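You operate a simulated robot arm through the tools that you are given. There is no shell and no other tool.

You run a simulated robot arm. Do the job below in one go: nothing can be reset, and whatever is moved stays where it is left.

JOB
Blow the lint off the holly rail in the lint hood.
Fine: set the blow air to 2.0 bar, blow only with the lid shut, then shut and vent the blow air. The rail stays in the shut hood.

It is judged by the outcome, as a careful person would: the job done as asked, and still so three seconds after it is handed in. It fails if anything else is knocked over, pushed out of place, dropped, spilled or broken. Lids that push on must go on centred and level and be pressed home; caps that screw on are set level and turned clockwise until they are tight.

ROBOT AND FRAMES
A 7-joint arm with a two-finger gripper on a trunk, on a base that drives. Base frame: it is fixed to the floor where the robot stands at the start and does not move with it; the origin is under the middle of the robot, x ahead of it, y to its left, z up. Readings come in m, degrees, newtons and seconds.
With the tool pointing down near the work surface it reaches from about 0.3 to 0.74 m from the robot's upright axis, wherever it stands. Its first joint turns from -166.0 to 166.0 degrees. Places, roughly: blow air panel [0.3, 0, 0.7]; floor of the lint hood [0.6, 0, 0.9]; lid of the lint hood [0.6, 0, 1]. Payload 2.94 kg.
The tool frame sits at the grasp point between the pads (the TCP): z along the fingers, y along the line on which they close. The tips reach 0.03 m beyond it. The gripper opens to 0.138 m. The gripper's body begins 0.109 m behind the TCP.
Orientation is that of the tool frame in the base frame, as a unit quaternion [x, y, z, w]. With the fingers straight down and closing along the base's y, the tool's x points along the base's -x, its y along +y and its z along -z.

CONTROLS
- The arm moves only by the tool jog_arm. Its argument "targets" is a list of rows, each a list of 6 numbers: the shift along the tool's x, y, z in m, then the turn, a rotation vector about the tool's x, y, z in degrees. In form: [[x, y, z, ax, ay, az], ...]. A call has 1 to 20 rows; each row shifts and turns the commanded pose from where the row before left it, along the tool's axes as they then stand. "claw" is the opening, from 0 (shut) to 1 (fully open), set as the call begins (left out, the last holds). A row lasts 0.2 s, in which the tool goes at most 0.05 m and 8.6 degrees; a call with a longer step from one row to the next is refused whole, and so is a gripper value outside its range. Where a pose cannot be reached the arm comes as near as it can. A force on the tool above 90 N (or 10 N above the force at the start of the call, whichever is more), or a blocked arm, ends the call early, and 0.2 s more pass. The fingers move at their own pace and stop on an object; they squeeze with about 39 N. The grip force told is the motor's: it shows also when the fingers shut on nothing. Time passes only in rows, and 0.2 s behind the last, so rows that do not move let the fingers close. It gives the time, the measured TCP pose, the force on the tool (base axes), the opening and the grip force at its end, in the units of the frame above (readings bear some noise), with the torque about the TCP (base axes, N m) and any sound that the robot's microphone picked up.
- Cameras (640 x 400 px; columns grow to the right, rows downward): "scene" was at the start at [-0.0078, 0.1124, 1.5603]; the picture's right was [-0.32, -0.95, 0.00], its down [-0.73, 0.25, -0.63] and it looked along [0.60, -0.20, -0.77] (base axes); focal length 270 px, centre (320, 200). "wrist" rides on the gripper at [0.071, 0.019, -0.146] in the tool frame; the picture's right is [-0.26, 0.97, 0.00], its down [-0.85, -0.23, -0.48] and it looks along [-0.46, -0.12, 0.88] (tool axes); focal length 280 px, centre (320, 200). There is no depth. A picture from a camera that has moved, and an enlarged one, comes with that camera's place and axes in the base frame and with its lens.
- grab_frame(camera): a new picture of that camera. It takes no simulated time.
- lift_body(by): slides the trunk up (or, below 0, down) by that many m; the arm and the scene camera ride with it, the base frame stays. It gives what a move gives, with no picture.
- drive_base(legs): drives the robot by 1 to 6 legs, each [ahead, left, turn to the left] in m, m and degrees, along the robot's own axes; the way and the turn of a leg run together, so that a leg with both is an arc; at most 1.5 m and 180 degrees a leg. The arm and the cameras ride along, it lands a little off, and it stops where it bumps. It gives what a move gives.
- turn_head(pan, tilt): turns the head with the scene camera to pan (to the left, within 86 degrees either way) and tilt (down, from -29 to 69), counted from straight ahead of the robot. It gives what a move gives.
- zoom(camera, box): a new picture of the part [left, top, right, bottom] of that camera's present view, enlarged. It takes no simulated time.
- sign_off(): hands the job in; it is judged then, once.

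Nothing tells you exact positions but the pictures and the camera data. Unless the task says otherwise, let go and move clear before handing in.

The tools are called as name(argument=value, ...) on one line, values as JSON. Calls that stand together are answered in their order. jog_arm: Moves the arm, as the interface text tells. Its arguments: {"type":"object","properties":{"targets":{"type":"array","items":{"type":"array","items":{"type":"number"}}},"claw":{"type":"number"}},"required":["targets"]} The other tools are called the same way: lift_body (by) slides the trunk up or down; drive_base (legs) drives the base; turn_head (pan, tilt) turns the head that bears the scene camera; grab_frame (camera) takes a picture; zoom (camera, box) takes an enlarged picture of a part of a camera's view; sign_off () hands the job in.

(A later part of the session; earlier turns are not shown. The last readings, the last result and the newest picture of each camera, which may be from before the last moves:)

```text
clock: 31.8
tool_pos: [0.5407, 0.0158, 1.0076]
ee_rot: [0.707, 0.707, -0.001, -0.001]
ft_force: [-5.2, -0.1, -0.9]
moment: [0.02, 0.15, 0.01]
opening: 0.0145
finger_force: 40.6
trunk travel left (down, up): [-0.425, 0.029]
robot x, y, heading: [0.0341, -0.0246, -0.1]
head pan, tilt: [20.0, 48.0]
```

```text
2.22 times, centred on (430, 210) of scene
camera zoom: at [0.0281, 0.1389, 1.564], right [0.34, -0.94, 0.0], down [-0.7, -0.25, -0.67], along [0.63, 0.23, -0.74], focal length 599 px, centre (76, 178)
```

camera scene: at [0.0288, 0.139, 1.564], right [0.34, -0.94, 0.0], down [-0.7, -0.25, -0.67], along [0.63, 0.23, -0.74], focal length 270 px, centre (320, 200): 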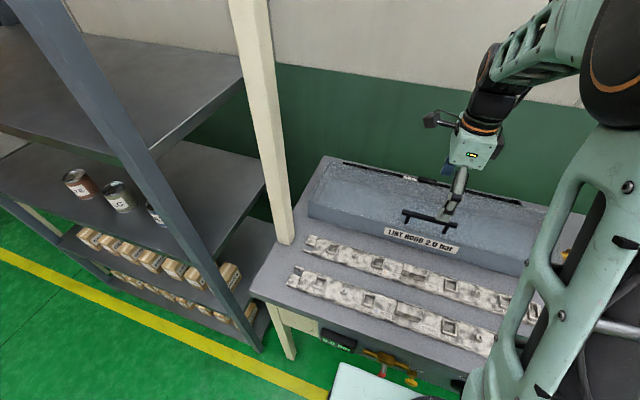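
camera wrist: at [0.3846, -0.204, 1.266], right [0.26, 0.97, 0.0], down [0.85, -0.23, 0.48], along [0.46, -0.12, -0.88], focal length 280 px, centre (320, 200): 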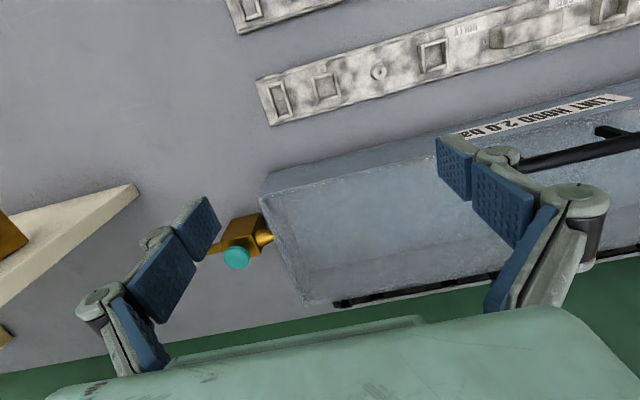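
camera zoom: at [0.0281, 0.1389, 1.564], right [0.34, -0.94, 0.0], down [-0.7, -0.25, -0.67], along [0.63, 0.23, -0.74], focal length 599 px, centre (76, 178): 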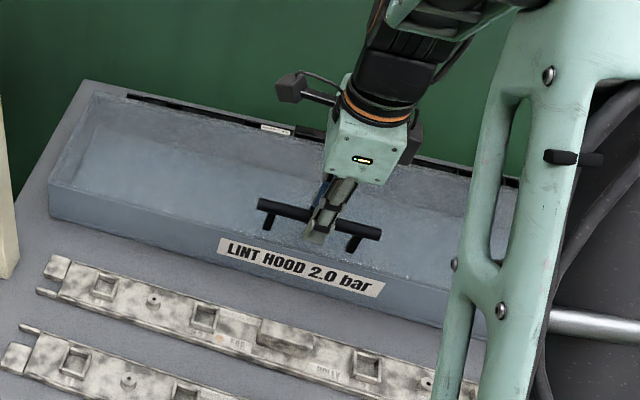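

Gripped. I'll lift 2 cm and see how the lid moves.

jog_arm(targets=[[0, 0.001, -0.005, 0, 0, 0], [0, 0.001, -0.005, 0, 0, 0], [0, 0.001, -0.005, 0, 0, 0], [0, 0.002, -0.005, 0, 0, 0], [0, 0, 0, 0, 0, 0]])

zoom(camera="scene", box=[300, 120, 560, 300])

```text
clock: 33.0
tool_pos: [0.5463, 0.0148, 1.0277]
ee_rot: [0.707, 0.707, 0.001, 0.0]
ft_force: [-5.9, -1.9, -0.9]
moment: [-0.04, 0.15, 0.03]
opening: 0.0146
finger_force: 40.7
trunk travel left (down, up): [-0.425, 0.029]
robot x, y, heading: [0.0329, -0.021, 0.2]
head pan, tilt: [20.0, 48.0]
```

```text
2.22 times, centred on (430, 210) of scene
camera zoom: at [0.0282, 0.1386, 1.5641], right [0.34, -0.94, 0.0], down [-0.7, -0.25, -0.67], along [0.63, 0.23, -0.74], focal length 599 px, centre (76, 178)
```

zoom: 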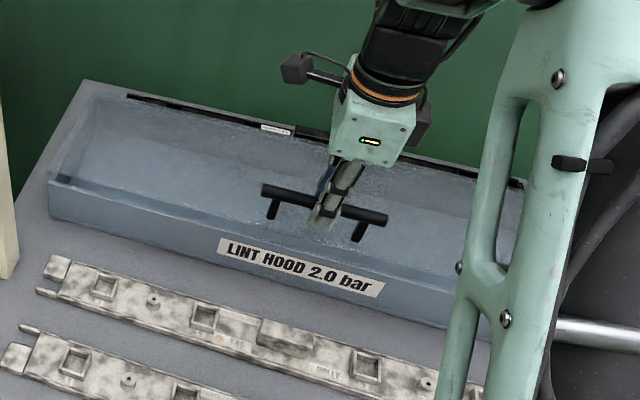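

zoom(camera="scene", box=[300, 145, 400, 225])

```text
5.00 times, centred on (350, 185) of scene
camera zoom: at [0.0282, 0.1386, 1.5641], right [0.34, -0.94, 0.0], down [-0.7, -0.25, -0.67], along [0.63, 0.23, -0.74], focal length 1348 px, centre (170, 275)
```

zoom: 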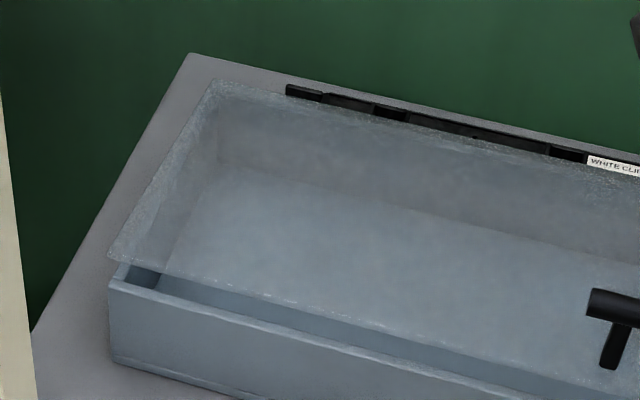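

Confirmed: the top plate is hinged at the rear. I'll swing it up along the arc in stages, watching the forces.

jog_arm(targets=[[0, 0.0083, -0.0196, 0, 0, 0], [0, 0.0111, -0.0196, 0, 0, 0], [0, 0.0135, -0.0181, 0, 0, 0], [0, 0, 0, 0, 0, 0]])

```text
clock: 34.0
tool_pos: [0.5791, 0.0146, 1.0849]
ee_rot: [0.708, 0.707, 0.0, 0.001]
ft_force: [-4.1, -1.1, 2.2]
moment: [0.29, 0.01, 0.02]
opening: 0.0147
finger_force: 40.9
trunk travel left (down, up): [-0.425, 0.029]
robot x, y, heading: [0.0336, -0.023, -0.1]
head pan, tilt: [20.0, 48.0]
```

jog_arm(targets=[[0, 0.0156, -0.0164, 0, 0, 0], [0, 0.0174, -0.0143, 0, 0, 0], [0, 0.0191, -0.0121, 0, 0, 0], [0, 0, 0, 0, 0, 0]])

zoom(camera="scene", box=[300, 80, 560, 260])

zoom(camera="wrist", box=[0, 0, 640, 400])

```text
clock: 35.0
tool_pos: [0.6311, 0.016, 1.1279]
ee_rot: [0.707, 0.707, 0.0, 0.0]
ft_force: [-0.7, -0.2, -1.7]
moment: [-0.14, 0.05, 0.04]
opening: 0.0144
finger_force: 40.4
trunk travel left (down, up): [-0.425, 0.029]
robot x, y, heading: [0.0349, -0.0262, -0.0]
head pan, tilt: [20.0, 48.0]
```

```text
2.22 times, centred on (430, 170) of scene
camera zoom: at [0.0287, 0.1388, 1.564], right [0.34, -0.94, 0.0], down [-0.7, -0.25, -0.67], along [0.63, 0.23, -0.74], focal length 599 px, centre (76, 267)
```

zoom: 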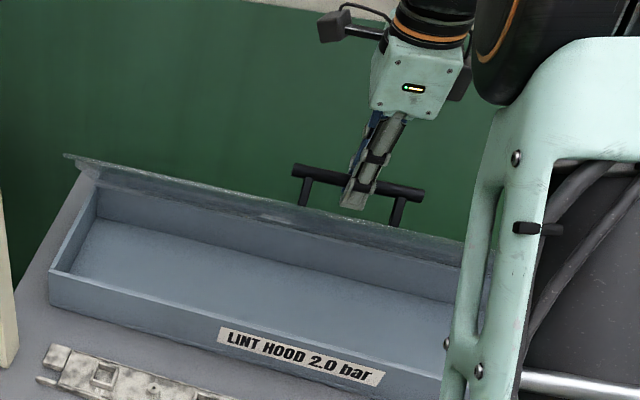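

```text
1.00 times, centred on (320, 200) of wrist (not enlarged: the box is as wide or as high as the picture)
camera zoom: at [0.6494, 0.0854, 1.2731], right [0.96, -0.26, 0.0], down [-0.23, -0.85, 0.48], along [-0.12, -0.46, -0.88], focal length 280 px, centre (320, 200)
```

zoom: 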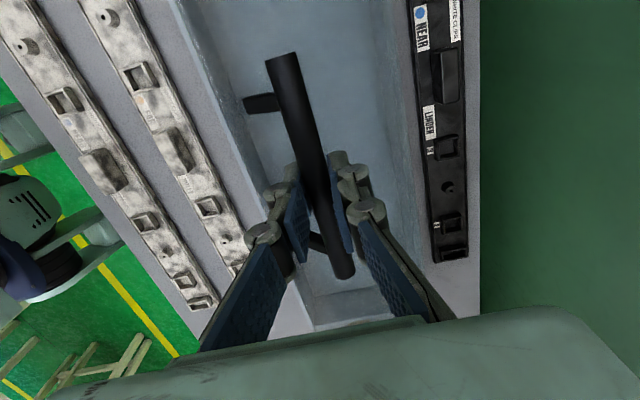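

jog_arm(targets=[[0, 0.0204, -0.0096, 0, 0, 0], [0, 0.0205, -0.0071, -5, 0, 0], [0, 0.0219, -0.0026, -3, 0, 0], [0, 0, 0, 0, 0, 0]])

```text
clock: 36.0
tool_pos: [0.6934, 0.0152, 1.1484]
ee_rot: [0.705, 0.706, 0.049, 0.049]
ft_force: [-0.3, -1.6, -2.6]
moment: [0.11, 0.01, 0.06]
opening: 0.0145
finger_force: 41.3
trunk travel left (down, up): [-0.425, 0.029]
robot x, y, heading: [0.0342, -0.0233, 0.0]
head pan, tilt: [20.0, 48.0]
```

jog_arm(targets=[[0, 0.022, 0.0015, -3, 0, 0], [0, 0.0214, 0.0053, -3, 0, 0], [0, 0, 0, 0, 0, 0]])

zoom(camera="scene", box=[300, 60, 560, 240])

zoom(camera="wrist", box=[0, 0, 640, 400])

```text
clock: 36.8
tool_pos: [0.7379, 0.0155, 1.1502]
ee_rot: [0.702, 0.702, 0.086, 0.086]
ft_force: [-0.7, -1.5, -0.6]
moment: [-0.08, 0.01, 0.02]
opening: 0.0144
finger_force: 40.5
trunk travel left (down, up): [-0.425, 0.029]
robot x, y, heading: [0.034, -0.0243, 0.1]
head pan, tilt: [20.0, 48.0]
```

```text
2.22 times, centred on (430, 150) of scene
camera zoom: at [0.0289, 0.1388, 1.564], right [0.34, -0.94, 0.0], down [-0.7, -0.25, -0.67], along [0.63, 0.23, -0.74], focal length 599 px, centre (76, 311)
```

zoom: 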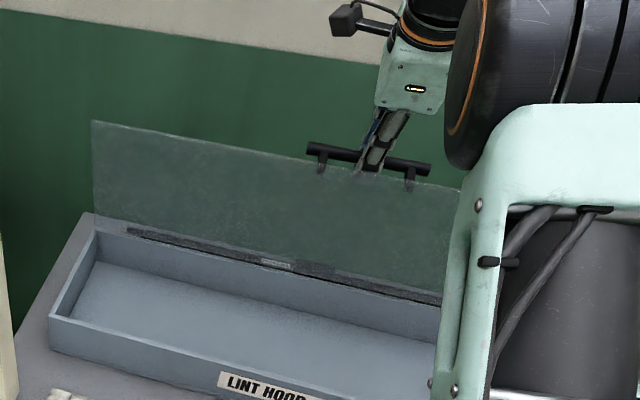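

```text
1.00 times, centred on (320, 200) of wrist (not enlarged: the box is as wide or as high as the picture)
camera zoom: at [0.7198, 0.0854, 1.2952], right [0.94, -0.26, 0.23], down [-0.34, -0.85, 0.41], along [0.09, -0.46, -0.88], focal length 280 px, centre (320, 200)
```

zoom: 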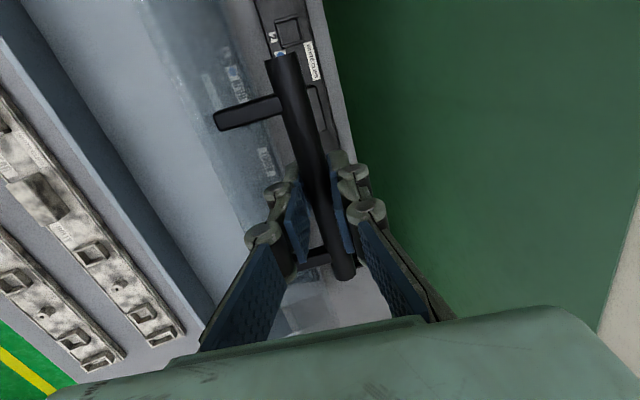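

jog_arm(targets=[[0, 0.0204, 0.0091, -4, 0, 0], [0, 0.0095, 0.0061, 0, 0, 0], [0, 0, 0, 0, 0, 0]])

zoom(camera="scene", box=[300, 60, 560, 240])

zoom(camera="wrist", box=[0, 0, 640, 400])

```text
clock: 37.6
tool_pos: [0.7707, 0.0146, 1.1421]
ee_rot: [0.698, 0.699, 0.11, 0.11]
ft_force: [-0.1, 0.8, -3.7]
moment: [-0.04, -0.05, 0.02]
opening: 0.0144
finger_force: 41.0
trunk travel left (down, up): [-0.425, 0.029]
robot x, y, heading: [0.0355, -0.0262, 0.0]
head pan, tilt: [20.0, 48.0]
```

```text
2.22 times, centred on (430, 150) of scene
camera zoom: at [0.0292, 0.139, 1.564], right [0.34, -0.94, 0.0], down [-0.7, -0.25, -0.67], along [0.63, 0.23, -0.74], focal length 599 px, centre (76, 311)
```

zoom: 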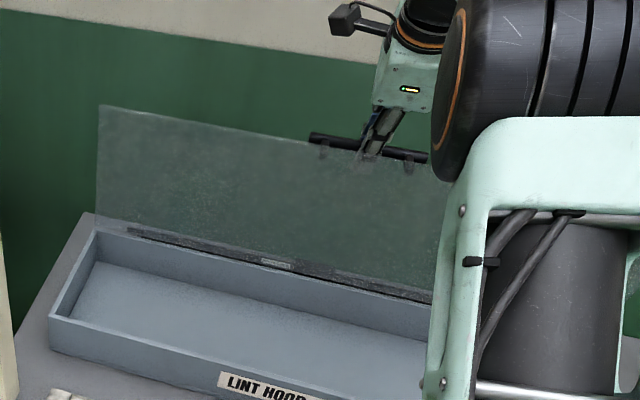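

```text
1.00 times, centred on (320, 200) of wrist (not enlarged: the box is as wide or as high as the picture)
camera zoom: at [0.7433, 0.0854, 1.2868], right [0.92, -0.26, 0.3], down [-0.37, -0.85, 0.38], along [0.15, -0.46, -0.88], focal length 280 px, centre (320, 200)
```

zoom: 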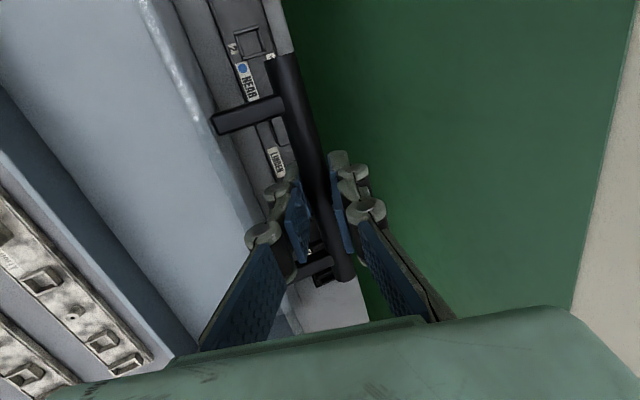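

jog_arm(targets=[[0, 0.0066, 0.0045, 0, 0, 0], [0, 0.0066, 0.0048, 0, 0, 0], [0, 0, 0, 0, 0, 0]])

zoom(camera="wrist", box=[0, 0, 640, 400])

zoom(camera="scene", box=[300, 60, 560, 240])

```text
clock: 38.4
tool_pos: [0.7858, 0.0158, 1.1365]
ee_rot: [0.698, 0.699, 0.11, 0.111]
ft_force: [-0.7, 1.1, -1.9]
moment: [-0.01, 0.01, 0.03]
opening: 0.0144
finger_force: 40.1
trunk travel left (down, up): [-0.425, 0.029]
robot x, y, heading: [0.0375, -0.0225, 0.1]
head pan, tilt: [20.0, 48.0]
```

```text
1.00 times, centred on (320, 200) of wrist (not enlarged: the box is as wide or as high as the picture)
camera zoom: at [0.7584, 0.0854, 1.2821], right [0.92, -0.26, 0.3], down [-0.37, -0.85, 0.38], along [0.15, -0.46, -0.88], focal length 280 px, centre (320, 200)
```

zoom: 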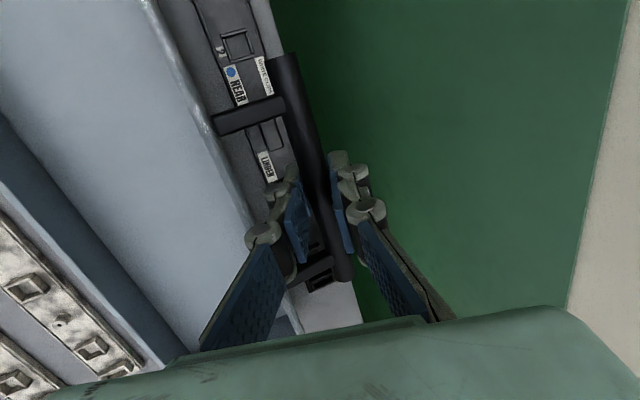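

```text
2.22 times, centred on (430, 150) of scene
camera zoom: at [0.0291, 0.1391, 1.564], right [0.34, -0.94, 0.0], down [-0.7, -0.25, -0.67], along [0.63, 0.23, -0.74], focal length 599 px, centre (76, 311)
```

zoom: 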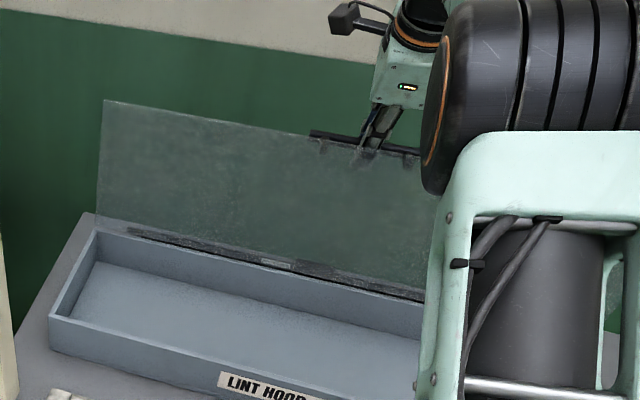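

The lid is now past vertical (~98°). I'll ease the grip a little and see if it stays.

jog_arm(targets=[[0, 0, 0, 0, 0, 0], [0, 0, 0, 0, 0, 0], [0, 0, 0, 0, 0, 0], [0, 0, 0, 0, 0, 0]], claw=0.22)

zoom(camera="wrist", box=[0, 0, 640, 400])

zoom(camera="scene", box=[300, 60, 560, 240])

```text
clock: 39.4
tool_pos: [0.7859, 0.0147, 1.1361]
ee_rot: [0.698, 0.699, 0.111, 0.11]
ft_force: [1.0, 0.3, 0.2]
moment: [-0.02, 0.06, 0.03]
opening: 0.03
finger_force: 0.2
trunk travel left (down, up): [-0.425, 0.029]
robot x, y, heading: [0.0355, -0.0255, 0.0]
head pan, tilt: [20.0, 48.0]
```

```text
1.00 times, centred on (320, 200) of wrist (not enlarged: the box is as wide or as high as the picture)
camera zoom: at [0.758, 0.0851, 1.2822], right [0.92, -0.26, 0.3], down [-0.37, -0.85, 0.38], along [0.15, -0.46, -0.88], focal length 280 px, centre (320, 200)
```

zoom: 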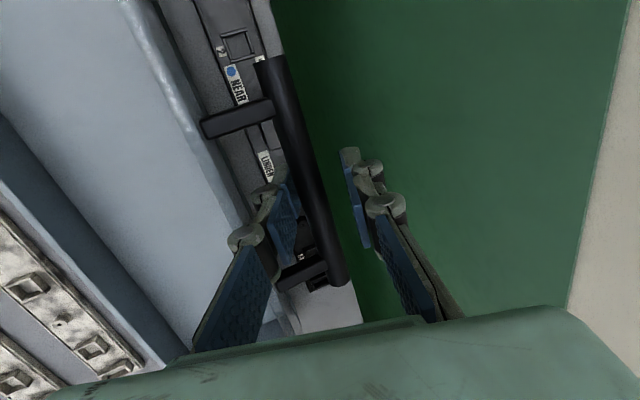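

```text
2.22 times, centred on (430, 150) of scene
camera zoom: at [0.0288, 0.1389, 1.564], right [0.34, -0.94, 0.0], down [-0.7, -0.25, -0.67], along [0.63, 0.23, -0.74], focal length 599 px, centre (76, 311)
```

zoom: 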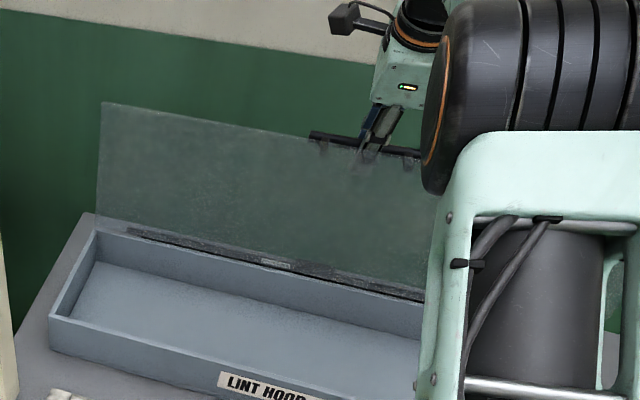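

jog_arm(targets=[[0, -0.006, 0, 0, 0, 0], [0, 0, 0, 0, 0, 0], [0, 0, 0, 0, 0, 0]])

zoom(camera="wrist", box=[0, 0, 640, 400])

zoom(camera="scene", box=[300, 60, 560, 240])

```text
clock: 40.2
tool_pos: [0.7808, 0.0152, 1.1359]
ee_rot: [0.699, 0.697, 0.111, 0.111]
ft_force: [0.1, -0.2, 0.1]
moment: [0.02, -0.02, -0.02]
opening: 0.0304
finger_force: 0.0
trunk travel left (down, up): [-0.425, 0.029]
robot x, y, heading: [0.0366, -0.0204, -0.0]
head pan, tilt: [20.0, 48.0]
```

```text
1.00 times, centred on (320, 200) of wrist (not enlarged: the box is as wide or as high as the picture)
camera zoom: at [0.7521, 0.0853, 1.2803], right [0.92, -0.26, 0.3], down [-0.37, -0.85, 0.38], along [0.15, -0.46, -0.88], focal length 280 px, centre (320, 200)
```

zoom: 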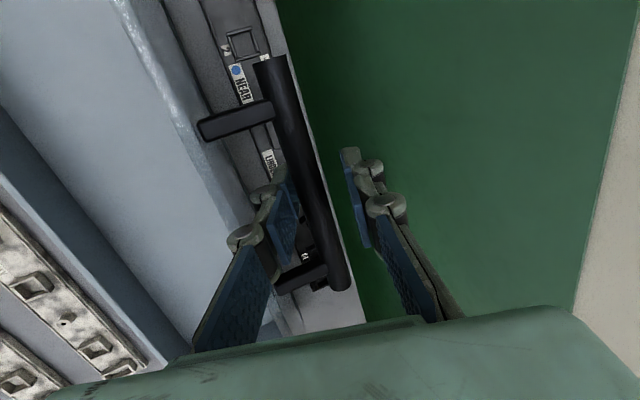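

```text
2.22 times, centred on (430, 150) of scene
camera zoom: at [0.0288, 0.1389, 1.564], right [0.34, -0.94, 0.0], down [-0.7, -0.25, -0.67], along [0.63, 0.23, -0.74], focal length 599 px, centre (76, 311)
```

zoom: 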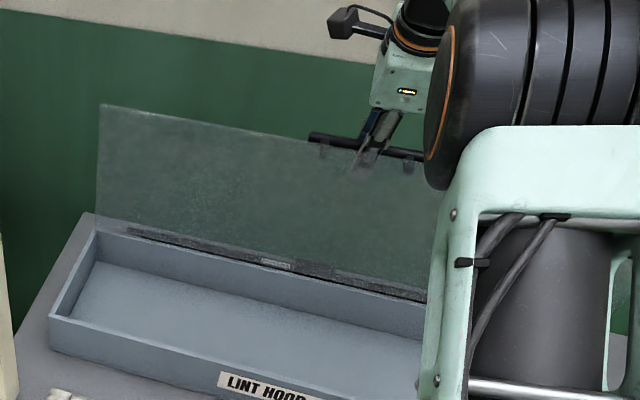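

jog_arm(targets=[[0, 0.0084, 0.0045, 0, 0, 0], [0, 0.0084, 0.0048, 0, 0, 0], [0, 0.004, 0.0024, 0, 0, 0], [0, 0, 0, 0, 0, 0]])

zoom(camera="wrist", box=[0, 0, 640, 400])

zoom(camera="scene", box=[300, 60, 560, 240])

```text
clock: 41.2
tool_pos: [0.8036, 0.0144, 1.1309]
ee_rot: [0.699, 0.698, 0.11, 0.11]
ft_force: [0.6, 0.5, 1.4]
moment: [-0.03, 0.02, -0.01]
opening: 0.0301
finger_force: 0.0
trunk travel left (down, up): [-0.425, 0.029]
robot x, y, heading: [0.0361, -0.0256, 0.0]
head pan, tilt: [20.0, 48.0]
```

```text
1.00 times, centred on (320, 200) of wrist (not enlarged: the box is as wide or as high as the picture)
camera zoom: at [0.776, 0.0852, 1.2763], right [0.92, -0.26, 0.3], down [-0.37, -0.85, 0.38], along [0.15, -0.46, -0.88], focal length 280 px, centre (320, 200)
```

zoom: 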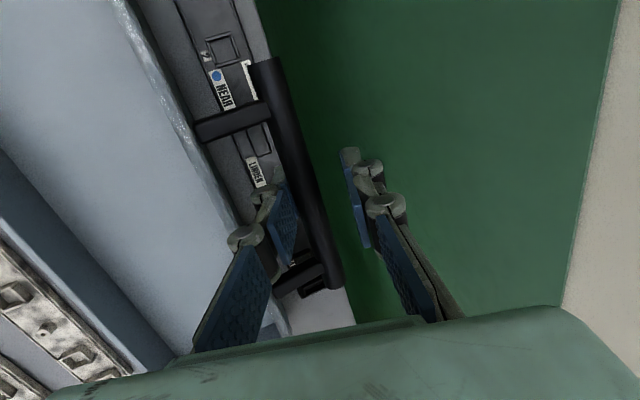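

```text
2.22 times, centred on (430, 150) of scene
camera zoom: at [0.0288, 0.1389, 1.564], right [0.34, -0.94, 0.0], down [-0.7, -0.25, -0.67], along [0.63, 0.23, -0.74], focal length 599 px, centre (76, 311)
```

zoom: 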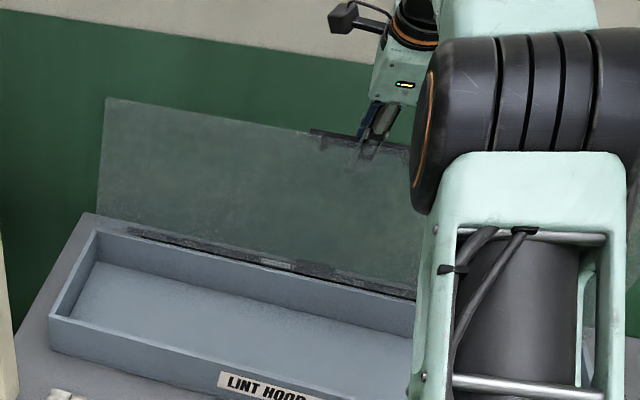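

jog_arm(targets=[[0, -0.008, 0, 0, 0, 0], [0, 0, 0, 0, 0, 0], [0, 0, 0, 0, 0, 0], [0, 0, 0, 0, 0, 0]])

zoom(camera="wrist", box=[0, 0, 640, 400])

zoom(camera="scene", box=[300, 60, 560, 240])

```text
clock: 42.2
tool_pos: [0.7956, 0.0152, 1.1303]
ee_rot: [0.699, 0.698, 0.11, 0.111]
ft_force: [0.6, -0.4, 0.4]
moment: [0.01, 0.02, 0.01]
opening: 0.0302
finger_force: 0.1
trunk travel left (down, up): [-0.425, 0.029]
robot x, y, heading: [0.0335, -0.0231, 0.1]
head pan, tilt: [20.0, 48.0]
```

```text
1.00 times, centred on (320, 200) of wrist (not enlarged: the box is as wide or as high as the picture)
camera zoom: at [0.7682, 0.0851, 1.2736], right [0.92, -0.26, 0.3], down [-0.37, -0.85, 0.38], along [0.15, -0.46, -0.88], focal length 280 px, centre (320, 200)
```

zoom: 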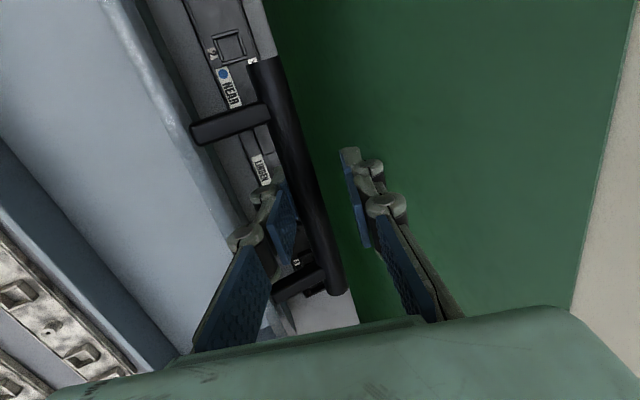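

```text
2.22 times, centred on (430, 150) of scene
camera zoom: at [0.0287, 0.1389, 1.564], right [0.34, -0.94, 0.0], down [-0.7, -0.25, -0.67], along [0.63, 0.23, -0.74], focal length 599 px, centre (76, 311)
```

zoom: 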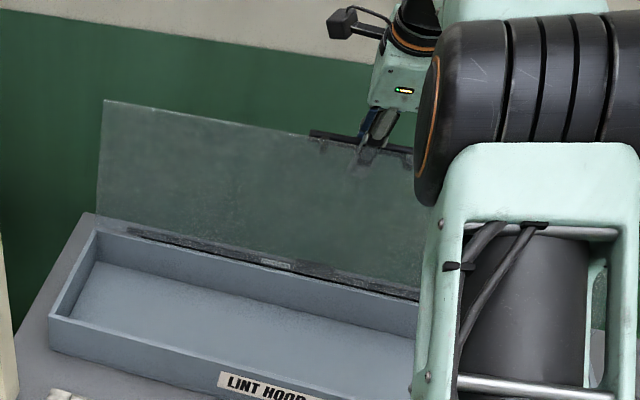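

jog_arm(targets=[[0, -0.008, 0, 0, 0, 0], [0, -0.008, -0.003, 0, 0, 0], [0, 0, 0, 0, 0, 0], [0, 0, 0, 0, 0, 0]])

zoom(camera="wrist", box=[0, 0, 640, 400])

zoom(camera="scene", box=[300, 60, 560, 240])

```text
clock: 43.2
tool_pos: [0.78, 0.0142, 1.1268]
ee_rot: [0.699, 0.698, 0.111, 0.111]
ft_force: [0.1, -0.6, 0.4]
moment: [-0.02, 0.01, -0.01]
opening: 0.0303
finger_force: 0.0
trunk travel left (down, up): [-0.425, 0.029]
robot x, y, heading: [0.0354, -0.0266, -0.1]
head pan, tilt: [20.0, 48.0]
```

```text
1.00 times, centred on (320, 200) of wrist (not enlarged: the box is as wide or as high as the picture)
camera zoom: at [0.752, 0.0853, 1.2712], right [0.92, -0.26, 0.3], down [-0.37, -0.85, 0.38], along [0.15, -0.46, -0.88], focal length 280 px, centre (320, 200)
```

zoom: 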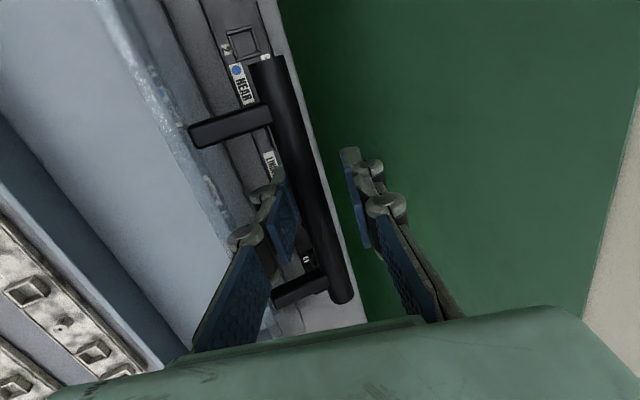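

```text
2.22 times, centred on (430, 150) of scene
camera zoom: at [0.0287, 0.1389, 1.564], right [0.34, -0.94, 0.0], down [-0.7, -0.25, -0.67], along [0.63, 0.23, -0.74], focal length 599 px, centre (76, 311)
```

zoom: 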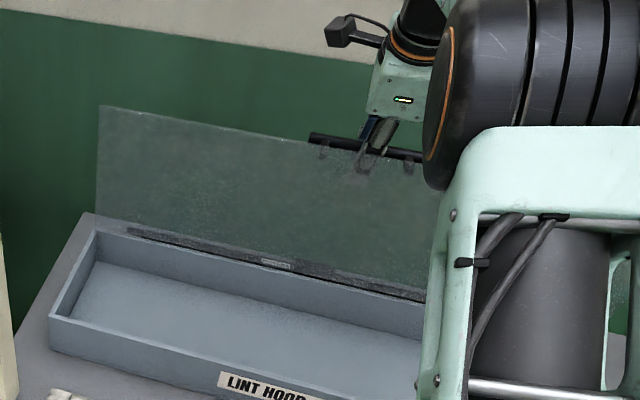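

jog_arm(targets=[[0, -0.008, -0.003, 0, 0, 0], [0, -0.008, -0.003, 0, 0, 0], [0, 0, 0, 0, 0, 0], [0, 0, 0, 0, 0, 0], [0, 0, 0, 0, 0, 0]])

zoom(camera="wrist", box=[0, 0, 640, 400])

zoom(camera="scene", box=[300, 60, 560, 240])

```text
clock: 44.4
tool_pos: [0.7621, 0.0156, 1.1268]
ee_rot: [0.698, 0.699, 0.111, 0.111]
ft_force: [0.1, -0.8, 0.4]
moment: [0.01, -0.02, -0.01]
opening: 0.0302
finger_force: 0.1
trunk travel left (down, up): [-0.425, 0.029]
robot x, y, heading: [0.0389, -0.0258, -0.1]
head pan, tilt: [20.0, 48.0]
```

```text
1.00 times, centred on (320, 200) of wrist (not enlarged: the box is as wide or as high as the picture)
camera zoom: at [0.7347, 0.0855, 1.2715], right [0.92, -0.26, 0.3], down [-0.37, -0.85, 0.38], along [0.15, -0.46, -0.88], focal length 280 px, centre (320, 200)
```

zoom: 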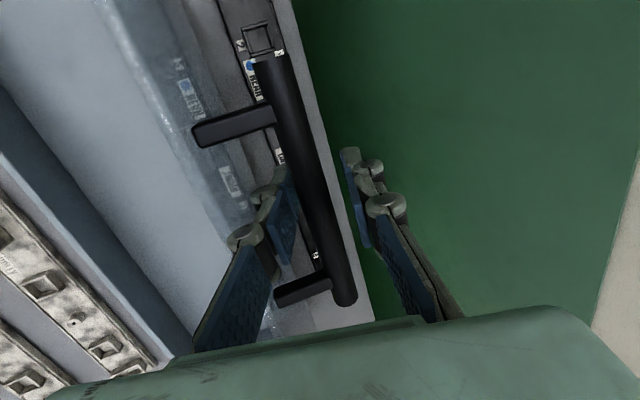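

```text
2.22 times, centred on (430, 150) of scene
camera zoom: at [0.0288, 0.1389, 1.564], right [0.34, -0.94, 0.0], down [-0.7, -0.25, -0.67], along [0.63, 0.23, -0.74], focal length 599 px, centre (76, 311)
```

zoom: 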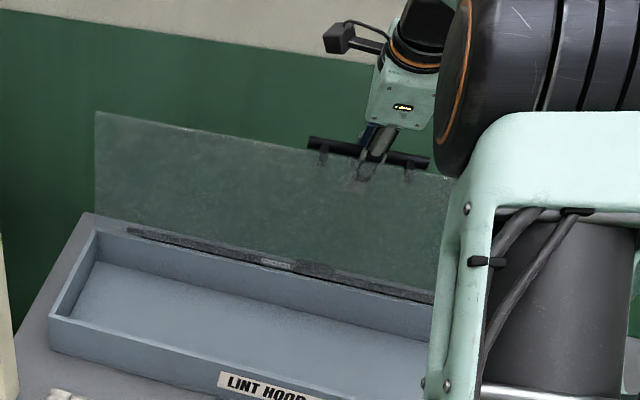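

jog_arm(targets=[[0, -0.0077, -0.0088, 0, 0, 0], [0, 0, 0, 0, 0, 0], [0, 0, 0, 0, 0, 0], [0, 0, 0, 0, 0, 0]])

zoom(camera="wrist", box=[0, 0, 640, 400])

zoom(camera="scene", box=[300, 60, 560, 240])

```text
clock: 45.4
tool_pos: [0.753, 0.0154, 1.1329]
ee_rot: [0.698, 0.698, 0.11, 0.111]
ft_force: [0.6, -0.4, 0.5]
moment: [-0.01, 0.0, 0.04]
opening: 0.0305
finger_force: 0.0
trunk travel left (down, up): [-0.425, 0.029]
robot x, y, heading: [0.0357, -0.0267, -0.1]
head pan, tilt: [20.0, 48.0]
```

```text
1.00 times, centred on (320, 200) of wrist (not enlarged: the box is as wide or as high as the picture)
camera zoom: at [0.725, 0.0858, 1.2774], right [0.92, -0.26, 0.3], down [-0.37, -0.85, 0.38], along [0.15, -0.46, -0.88], focal length 280 px, centre (320, 200)
```

zoom: 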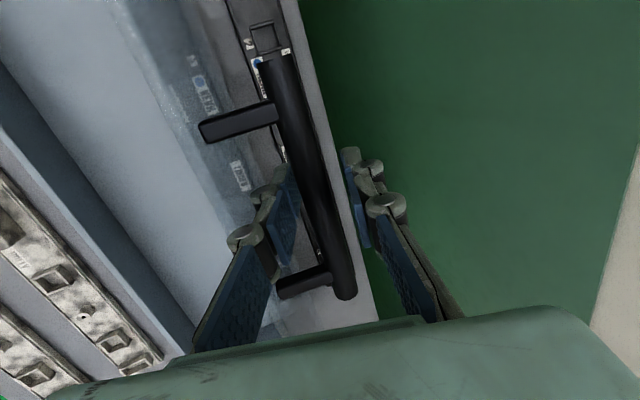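

```text
2.22 times, centred on (430, 150) of scene
camera zoom: at [0.0287, 0.1389, 1.564], right [0.34, -0.94, 0.0], down [-0.7, -0.25, -0.67], along [0.63, 0.23, -0.74], focal length 599 px, centre (76, 311)
```

zoom: 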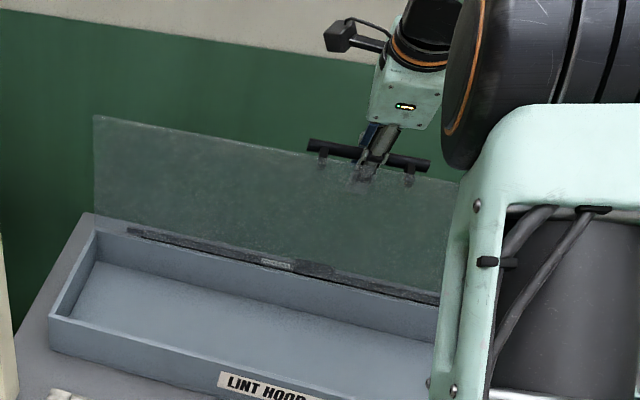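

jog_arm(targets=[[0, 0, 0, 0, 0, 0], [0, 0, 0, 0, 0, 0], [0, 0, 0, 0, 0, 0], [0, 0, 0, 0, 0, 0], [0, 0, 0, 0, 0, 0], [0, 0, 0, 0, 0, 0], [0, 0, 0, 0, 0, 0], [0, 0, 0, 0, 0, 0]])

zoom(camera="wrist", box=[240, 120, 440, 320])

zoom(camera="scene", box=[300, 60, 560, 240])

```text
clock: 47.2
tool_pos: [0.7527, 0.0146, 1.1326]
ee_rot: [0.698, 0.699, 0.111, 0.111]
ft_force: [-0.3, -0.3, -0.4]
moment: [0.01, -0.04, 0.02]
opening: 0.0301
finger_force: 0.0
trunk travel left (down, up): [-0.425, 0.029]
robot x, y, heading: [0.0324, -0.0225, -0.1]
head pan, tilt: [20.0, 48.0]
```

```text
2.00 times, centred on (340, 220) of wrist
camera zoom: at [0.725, 0.0858, 1.2774], right [0.92, -0.26, 0.3], down [-0.37, -0.85, 0.38], along [0.15, -0.46, -0.88], focal length 561 px, centre (280, 160)
```

zoom: 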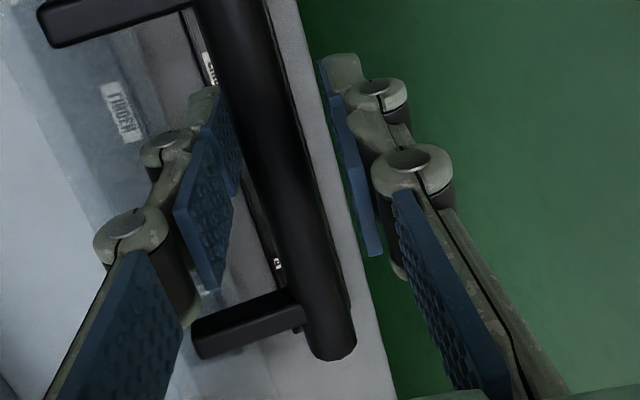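

```text
2.22 times, centred on (430, 150) of scene
camera zoom: at [0.0288, 0.1389, 1.564], right [0.34, -0.94, 0.0], down [-0.7, -0.25, -0.67], along [0.63, 0.23, -0.74], focal length 599 px, centre (76, 311)
```

zoom: 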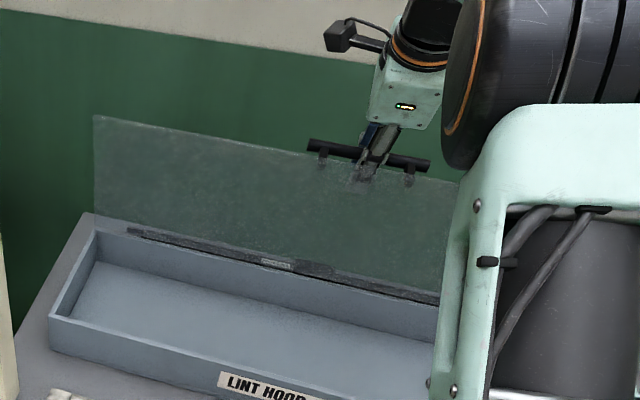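

jog_arm(targets=[[0, 0, 0, 0, 0, 0], [0, 0, 0, 0, 0, 0], [0, 0, 0, 0, 0, 0], [0, 0, 0, 0, 0, 0], [0, 0, 0, 0, 0, 0], [0, 0, 0, 0, 0, 0]], claw=0.42)

zoom(camera="wrist", box=[0, 0, 640, 400])

zoom(camera="scene", box=[300, 60, 560, 240])

```text
clock: 48.6
tool_pos: [0.7534, 0.0152, 1.1335]
ee_rot: [0.699, 0.698, 0.111, 0.111]
ft_force: [-0.5, -0.6, -0.1]
moment: [-0.03, 0.0, 0.03]
opening: 0.058
finger_force: 0.2
trunk travel left (down, up): [-0.425, 0.029]
robot x, y, heading: [0.034, -0.0238, -0.1]
head pan, tilt: [20.0, 48.0]
```

```text
1.00 times, centred on (320, 200) of wrist (not enlarged: the box is as wide or as high as the picture)
camera zoom: at [0.725, 0.0858, 1.2774], right [0.92, -0.26, 0.3], down [-0.37, -0.85, 0.38], along [0.15, -0.46, -0.88], focal length 280 px, centre (320, 200)
```

zoom: 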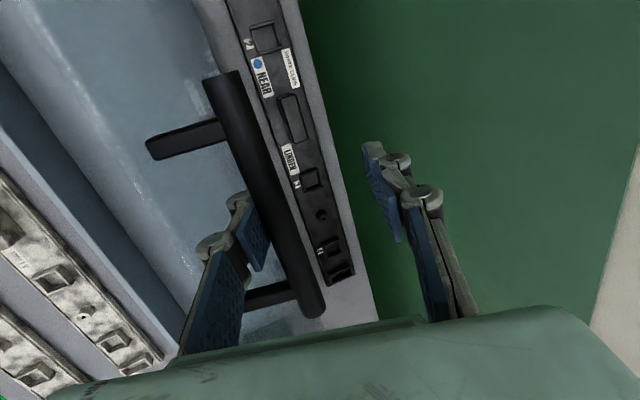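

```text
2.22 times, centred on (430, 150) of scene
camera zoom: at [0.0287, 0.1389, 1.564], right [0.34, -0.94, 0.0], down [-0.7, -0.25, -0.67], along [0.63, 0.23, -0.74], focal length 599 px, centre (76, 311)
```

zoom: 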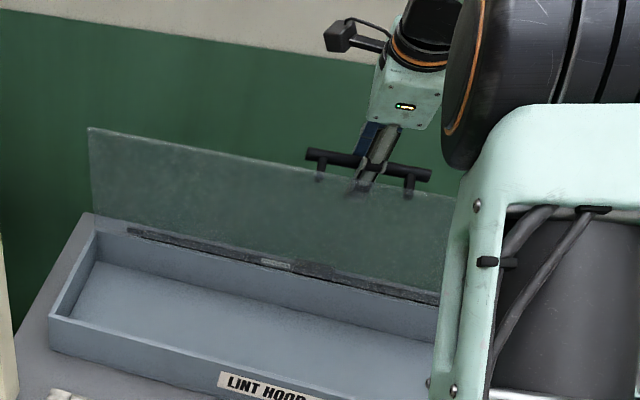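

I now suspect the lid isn't falling: the finger squeezed between bar and lid pushes it forward when the gripper opens. I'll re-close lightly, re-grip the bar nearer the tips and swing it back, then exit with only slight opening.

jog_arm(targets=[[0, 0, 0, 0, 0, 0], [0, 0, 0, 0, 0, 0], [0, 0, -0.012, 0, 0, 0], [0, 0, -0.01, 0, 0, 0], [0, 0, 0, 0, 0, 0]], claw=0.18)

zoom(camera="wrist", box=[0, 0, 640, 400])

zoom(camera="scene", box=[300, 60, 560, 240])

```text
clock: 49.8
tool_pos: [0.7464, 0.0149, 1.1541]
ee_rot: [0.698, 0.698, 0.111, 0.11]
ft_force: [0.0, -0.2, -0.6]
moment: [-0.03, 0.01, 0.04]
opening: 0.0246
finger_force: 0.2
trunk travel left (down, up): [-0.425, 0.029]
robot x, y, heading: [0.0363, -0.0262, 0.1]
head pan, tilt: [20.0, 48.0]
```

```text
1.00 times, centred on (320, 200) of wrist (not enlarged: the box is as wide or as high as the picture)
camera zoom: at [0.7181, 0.0853, 1.2987], right [0.92, -0.26, 0.3], down [-0.37, -0.85, 0.38], along [0.15, -0.46, -0.88], focal length 280 px, centre (320, 200)
```

zoom: 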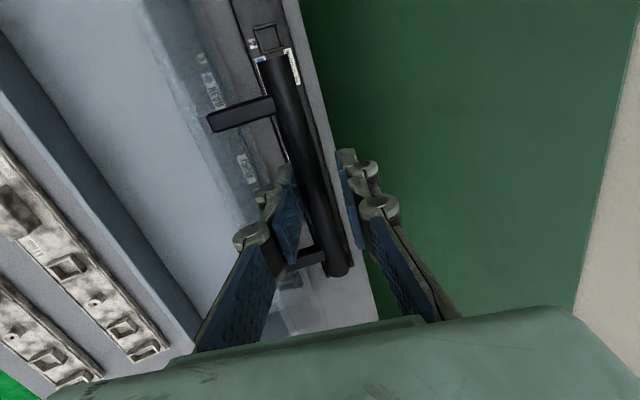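

```text
2.22 times, centred on (430, 150) of scene
camera zoom: at [0.0288, 0.1389, 1.564], right [0.34, -0.94, 0.0], down [-0.7, -0.25, -0.67], along [0.63, 0.23, -0.74], focal length 599 px, centre (76, 311)
```

zoom: 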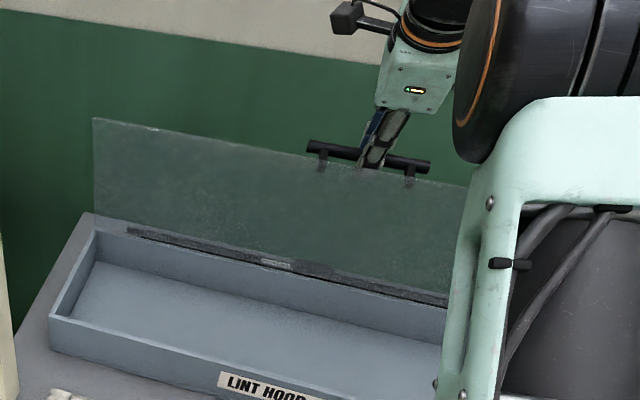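

jog_arm(targets=[[0, 0, 0, 0, 0, 0], [0, 0, 0, 0, 0, 0], [0, 0, 0, 0, 0, 0], [0, 0.0108, 0.0064, 0, 0, 0], [0, 0.0108, 0.0068, 0, 0, 0], [0, 0.0108, 0.0072, 0, 0, 0], [0, 0.005, 0.0036, 0, 0, 0], [0, 0, 0, 0, 0, 0]], claw=0)

zoom(camera="wrist", box=[0, 0, 640, 400])

zoom(camera="scene", box=[300, 60, 560, 240])

```text
clock: 51.6
tool_pos: [0.7888, 0.0165, 1.1423]
ee_rot: [0.7, 0.697, 0.11, 0.11]
ft_force: [-2.5, -0.6, -5.7]
moment: [-0.1, 0.09, 0.04]
opening: 0.0147
finger_force: 40.8
trunk travel left (down, up): [-0.425, 0.029]
robot x, y, heading: [0.0339, -0.0287, 0.0]
head pan, tilt: [20.0, 48.0]
```

```text
1.00 times, centred on (320, 200) of wrist (not enlarged: the box is as wide or as high as the picture)
camera zoom: at [0.7615, 0.0853, 1.2865], right [0.92, -0.26, 0.3], down [-0.37, -0.85, 0.38], along [0.15, -0.46, -0.88], focal length 280 px, centre (320, 200)
```

zoom: 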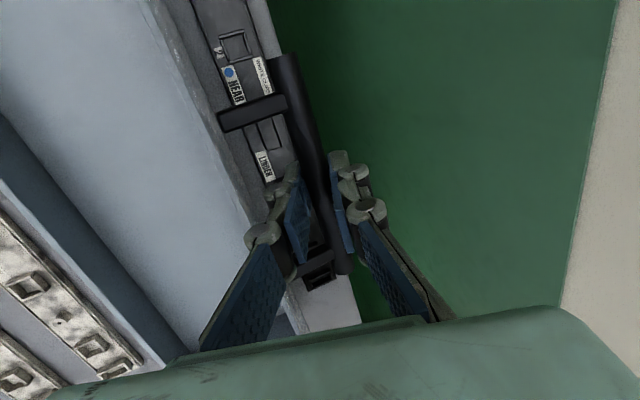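

```text
2.22 times, centred on (430, 150) of scene
camera zoom: at [0.0292, 0.1389, 1.564], right [0.34, -0.94, 0.0], down [-0.7, -0.25, -0.67], along [0.63, 0.23, -0.74], focal length 599 px, centre (76, 311)
```

zoom: 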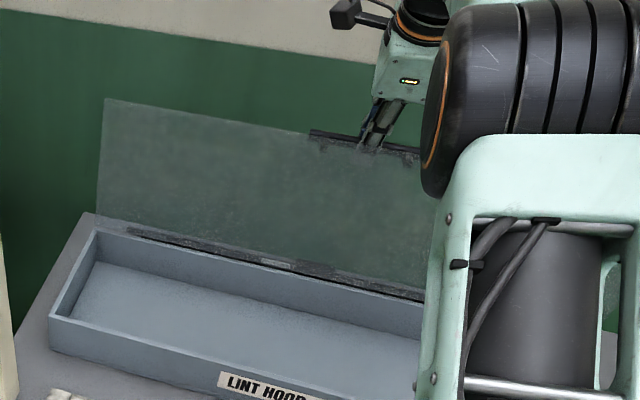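

jog_arm(targets=[[0, -0.0041, -0.0038, 5, 0, 0], [0, -0.0045, -0.0033, 5, 0, 0], [0, 0, 0, 0, 0, 0]])

jog_arm(targets=[[0, 0, 0, 0, 0, 0], [0, 0, 0, 0, 0, 0], [0, 0, 0, 0, 0, 0]], claw=0.16)

zoom(camera="wrist", box=[0, 0, 640, 400])

zoom(camera="scene", box=[300, 60, 560, 240])

```text
clock: 52.4
tool_pos: [0.7778, 0.0149, 1.1472]
ee_rot: [0.706, 0.705, 0.049, 0.049]
ft_force: [-0.4, 0.1, 1.7]
moment: [-0.08, 0.03, 0.01]
opening: 0.0146
finger_force: 40.5
trunk travel left (down, up): [-0.425, 0.029]
robot x, y, heading: [0.0338, -0.0264, -0.2]
head pan, tilt: [20.0, 48.0]
```

```text
clock: 53.2
tool_pos: [0.778, 0.0145, 1.1478]
ee_rot: [0.705, 0.706, 0.049, 0.049]
ft_force: [-0.1, -0.1, -0.8]
moment: [0.02, -0.05, 0.02]
opening: 0.0221
finger_force: 0.0
trunk travel left (down, up): [-0.425, 0.029]
robot x, y, heading: [0.0338, -0.0222, 0.1]
head pan, tilt: [20.0, 48.0]
```

```text
1.00 times, centred on (320, 200) of wrist (not enlarged: the box is as wide or as high as the picture)
camera zoom: at [0.7763, 0.0851, 1.2944], right [0.96, -0.26, 0.13], down [-0.29, -0.85, 0.44], along [0.0, -0.46, -0.89], focal length 280 px, centre (320, 200)
```

zoom: 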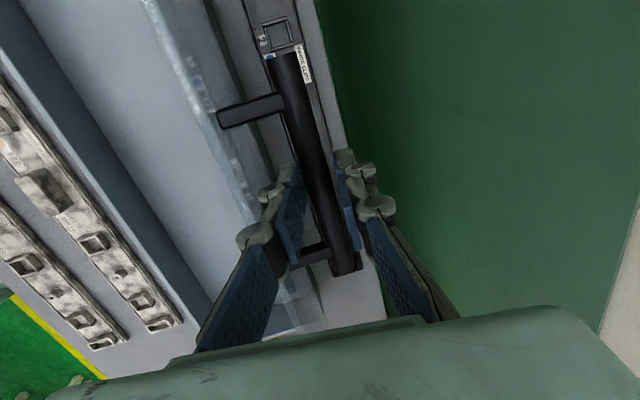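

```text
2.22 times, centred on (430, 150) of scene
camera zoom: at [0.0288, 0.1389, 1.564], right [0.34, -0.94, 0.0], down [-0.7, -0.25, -0.67], along [0.63, 0.23, -0.74], focal length 599 px, centre (76, 311)
```

zoom: 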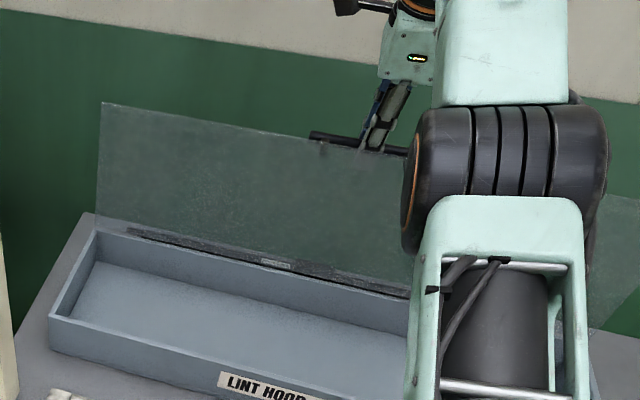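

jog_arm(targets=[[0, 0.0014, -0.0099, 0, 0, 0], [0, 0.0014, -0.0099, 0, 0, 0], [0, 0.0014, -0.0099, 0, 0, 0], [0, 0.0014, -0.0099, 0, 0, 0], [0, 0, 0, 0, 0, 0]])

zoom(camera="wrist", box=[0, 0, 640, 400])

zoom(camera="scene", box=[300, 60, 560, 240])

```text
clock: 54.4
tool_pos: [0.7689, 0.0125, 1.1835]
ee_rot: [0.705, 0.705, 0.049, 0.048]
ft_force: [0.1, -0.8, 0.3]
moment: [-0.03, -0.02, -0.01]
opening: 0.0219
finger_force: 0.0
out of reach, approached as far as the arm can: row 3
trunk travel left (down, up): [-0.425, 0.029]
robot x, y, heading: [0.0333, -0.0265, 0.0]
head pan, tilt: [20.0, 48.0]
```

```text
1.00 times, centred on (320, 200) of wrist (not enlarged: the box is as wide or as high as the picture)
camera zoom: at [0.7669, 0.0836, 1.3312], right [0.96, -0.26, 0.13], down [-0.29, -0.85, 0.44], along [0.0, -0.46, -0.89], focal length 280 px, centre (320, 200)
```

zoom: 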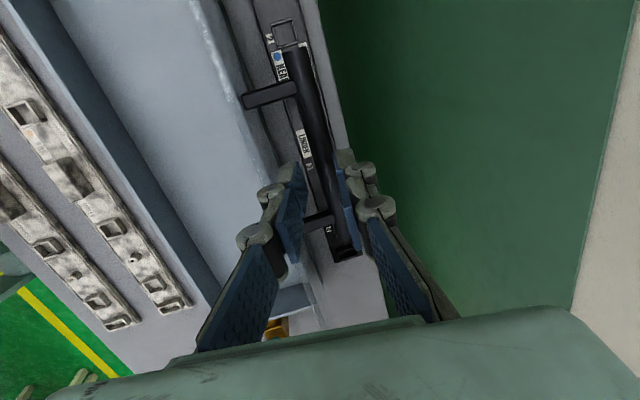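

```text
2.22 times, centred on (430, 150) of scene
camera zoom: at [0.0288, 0.1389, 1.564], right [0.34, -0.94, 0.0], down [-0.7, -0.25, -0.67], along [0.63, 0.23, -0.74], focal length 599 px, centre (76, 311)
```

zoom: 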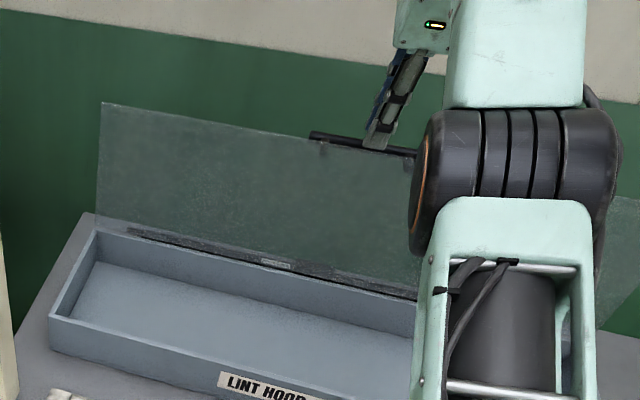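

The lid is holding open by itself. The arm is at its reach limit upward, so I'll raise the trunk to clear the lid edge before coming back.

lift_body(by=0.028)

zoom(camera="wrist", box=[0, 0, 640, 400])

grab_frame(camera="scene")

```text
clock: 55.1
tool_pos: [0.7696, 0.0145, 1.2109]
ee_rot: [0.706, 0.705, 0.049, 0.049]
ft_force: [-0.2, -0.1, -0.5]
moment: [-0.01, 0.02, 0.02]
opening: 0.0224
finger_force: 0.1
trunk travel left (down, up): [-0.453, 0.001]
robot x, y, heading: [0.0309, -0.0267, 0.0]
head pan, tilt: [20.0, 48.0]
```

```text
1.00 times, centred on (320, 200) of wrist (not enlarged: the box is as wide or as high as the picture)
camera zoom: at [0.7671, 0.0838, 1.359], right [0.96, -0.26, 0.13], down [-0.29, -0.85, 0.44], along [0.0, -0.46, -0.89], focal length 280 px, centre (320, 200)
```

zoom: 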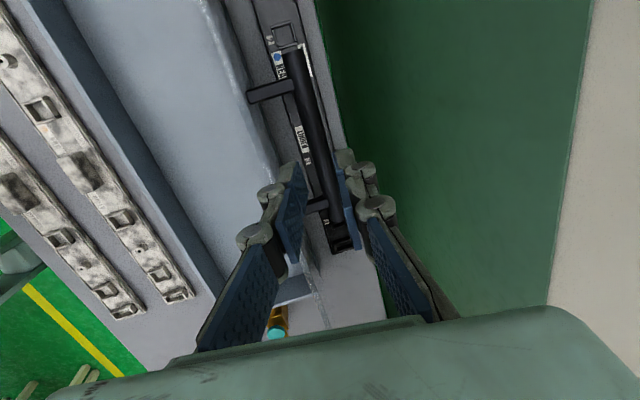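

```text
taken
camera scene: at [0.029, 0.1389, 1.5921], right [0.34, -0.94, 0.0], down [-0.7, -0.25, -0.67], along [0.63, 0.23, -0.74], focal length 270 px, centre (320, 200)
```

scene: 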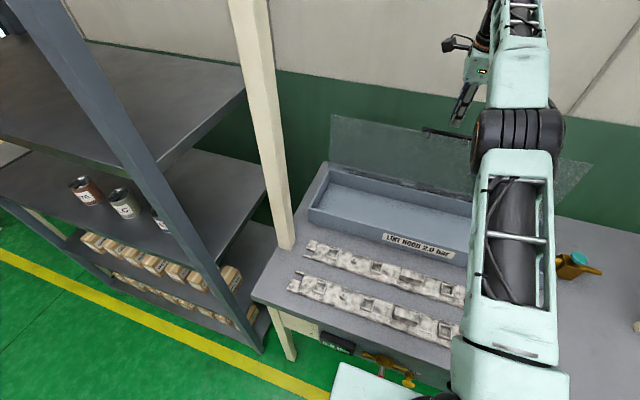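

jog_arm(targets=[[0, -0.0195, -0.0078, 0, 0, 0], [0, -0.029, -0.0091, 0, 0, 0], [0, -0.03, -0.006, 0, 0, 0], [0, -0.03, -0.004, 0, 0, 0], [0, 0, 0, 0, 0, 0]])

grab_frame(camera="scene")

```text
clock: 56.5
tool_pos: [0.6588, 0.0099, 1.1901]
ee_rot: [0.708, 0.705, 0.024, 0.031]
ft_force: [-0.7, 0.2, -0.2]
moment: [-0.03, 0.01, 0.01]
opening: 0.0217
finger_force: 0.0
trunk travel left (down, up): [-0.453, 0.001]
robot x, y, heading: [0.0311, -0.0248, 0.2]
head pan, tilt: [20.0, 48.0]
stopped in row 5: the arm was blocked; the commanded pose is now the measured one
```

```text
taken
camera scene: at [0.04, 0.1388, 1.5926], right [0.34, -0.94, 0.0], down [-0.7, -0.25, -0.66], along [0.62, 0.23, -0.75], focal length 270 px, centre (320, 200)
```

scene: 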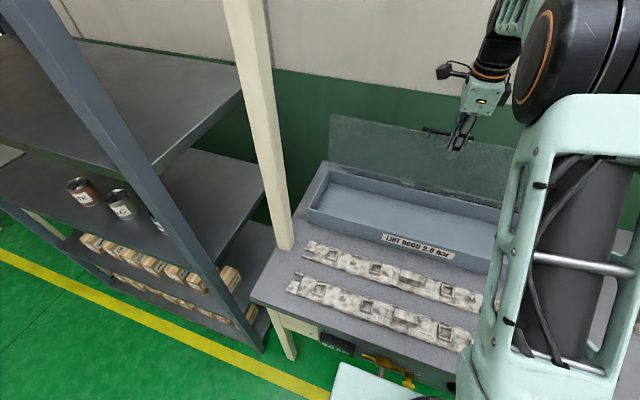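

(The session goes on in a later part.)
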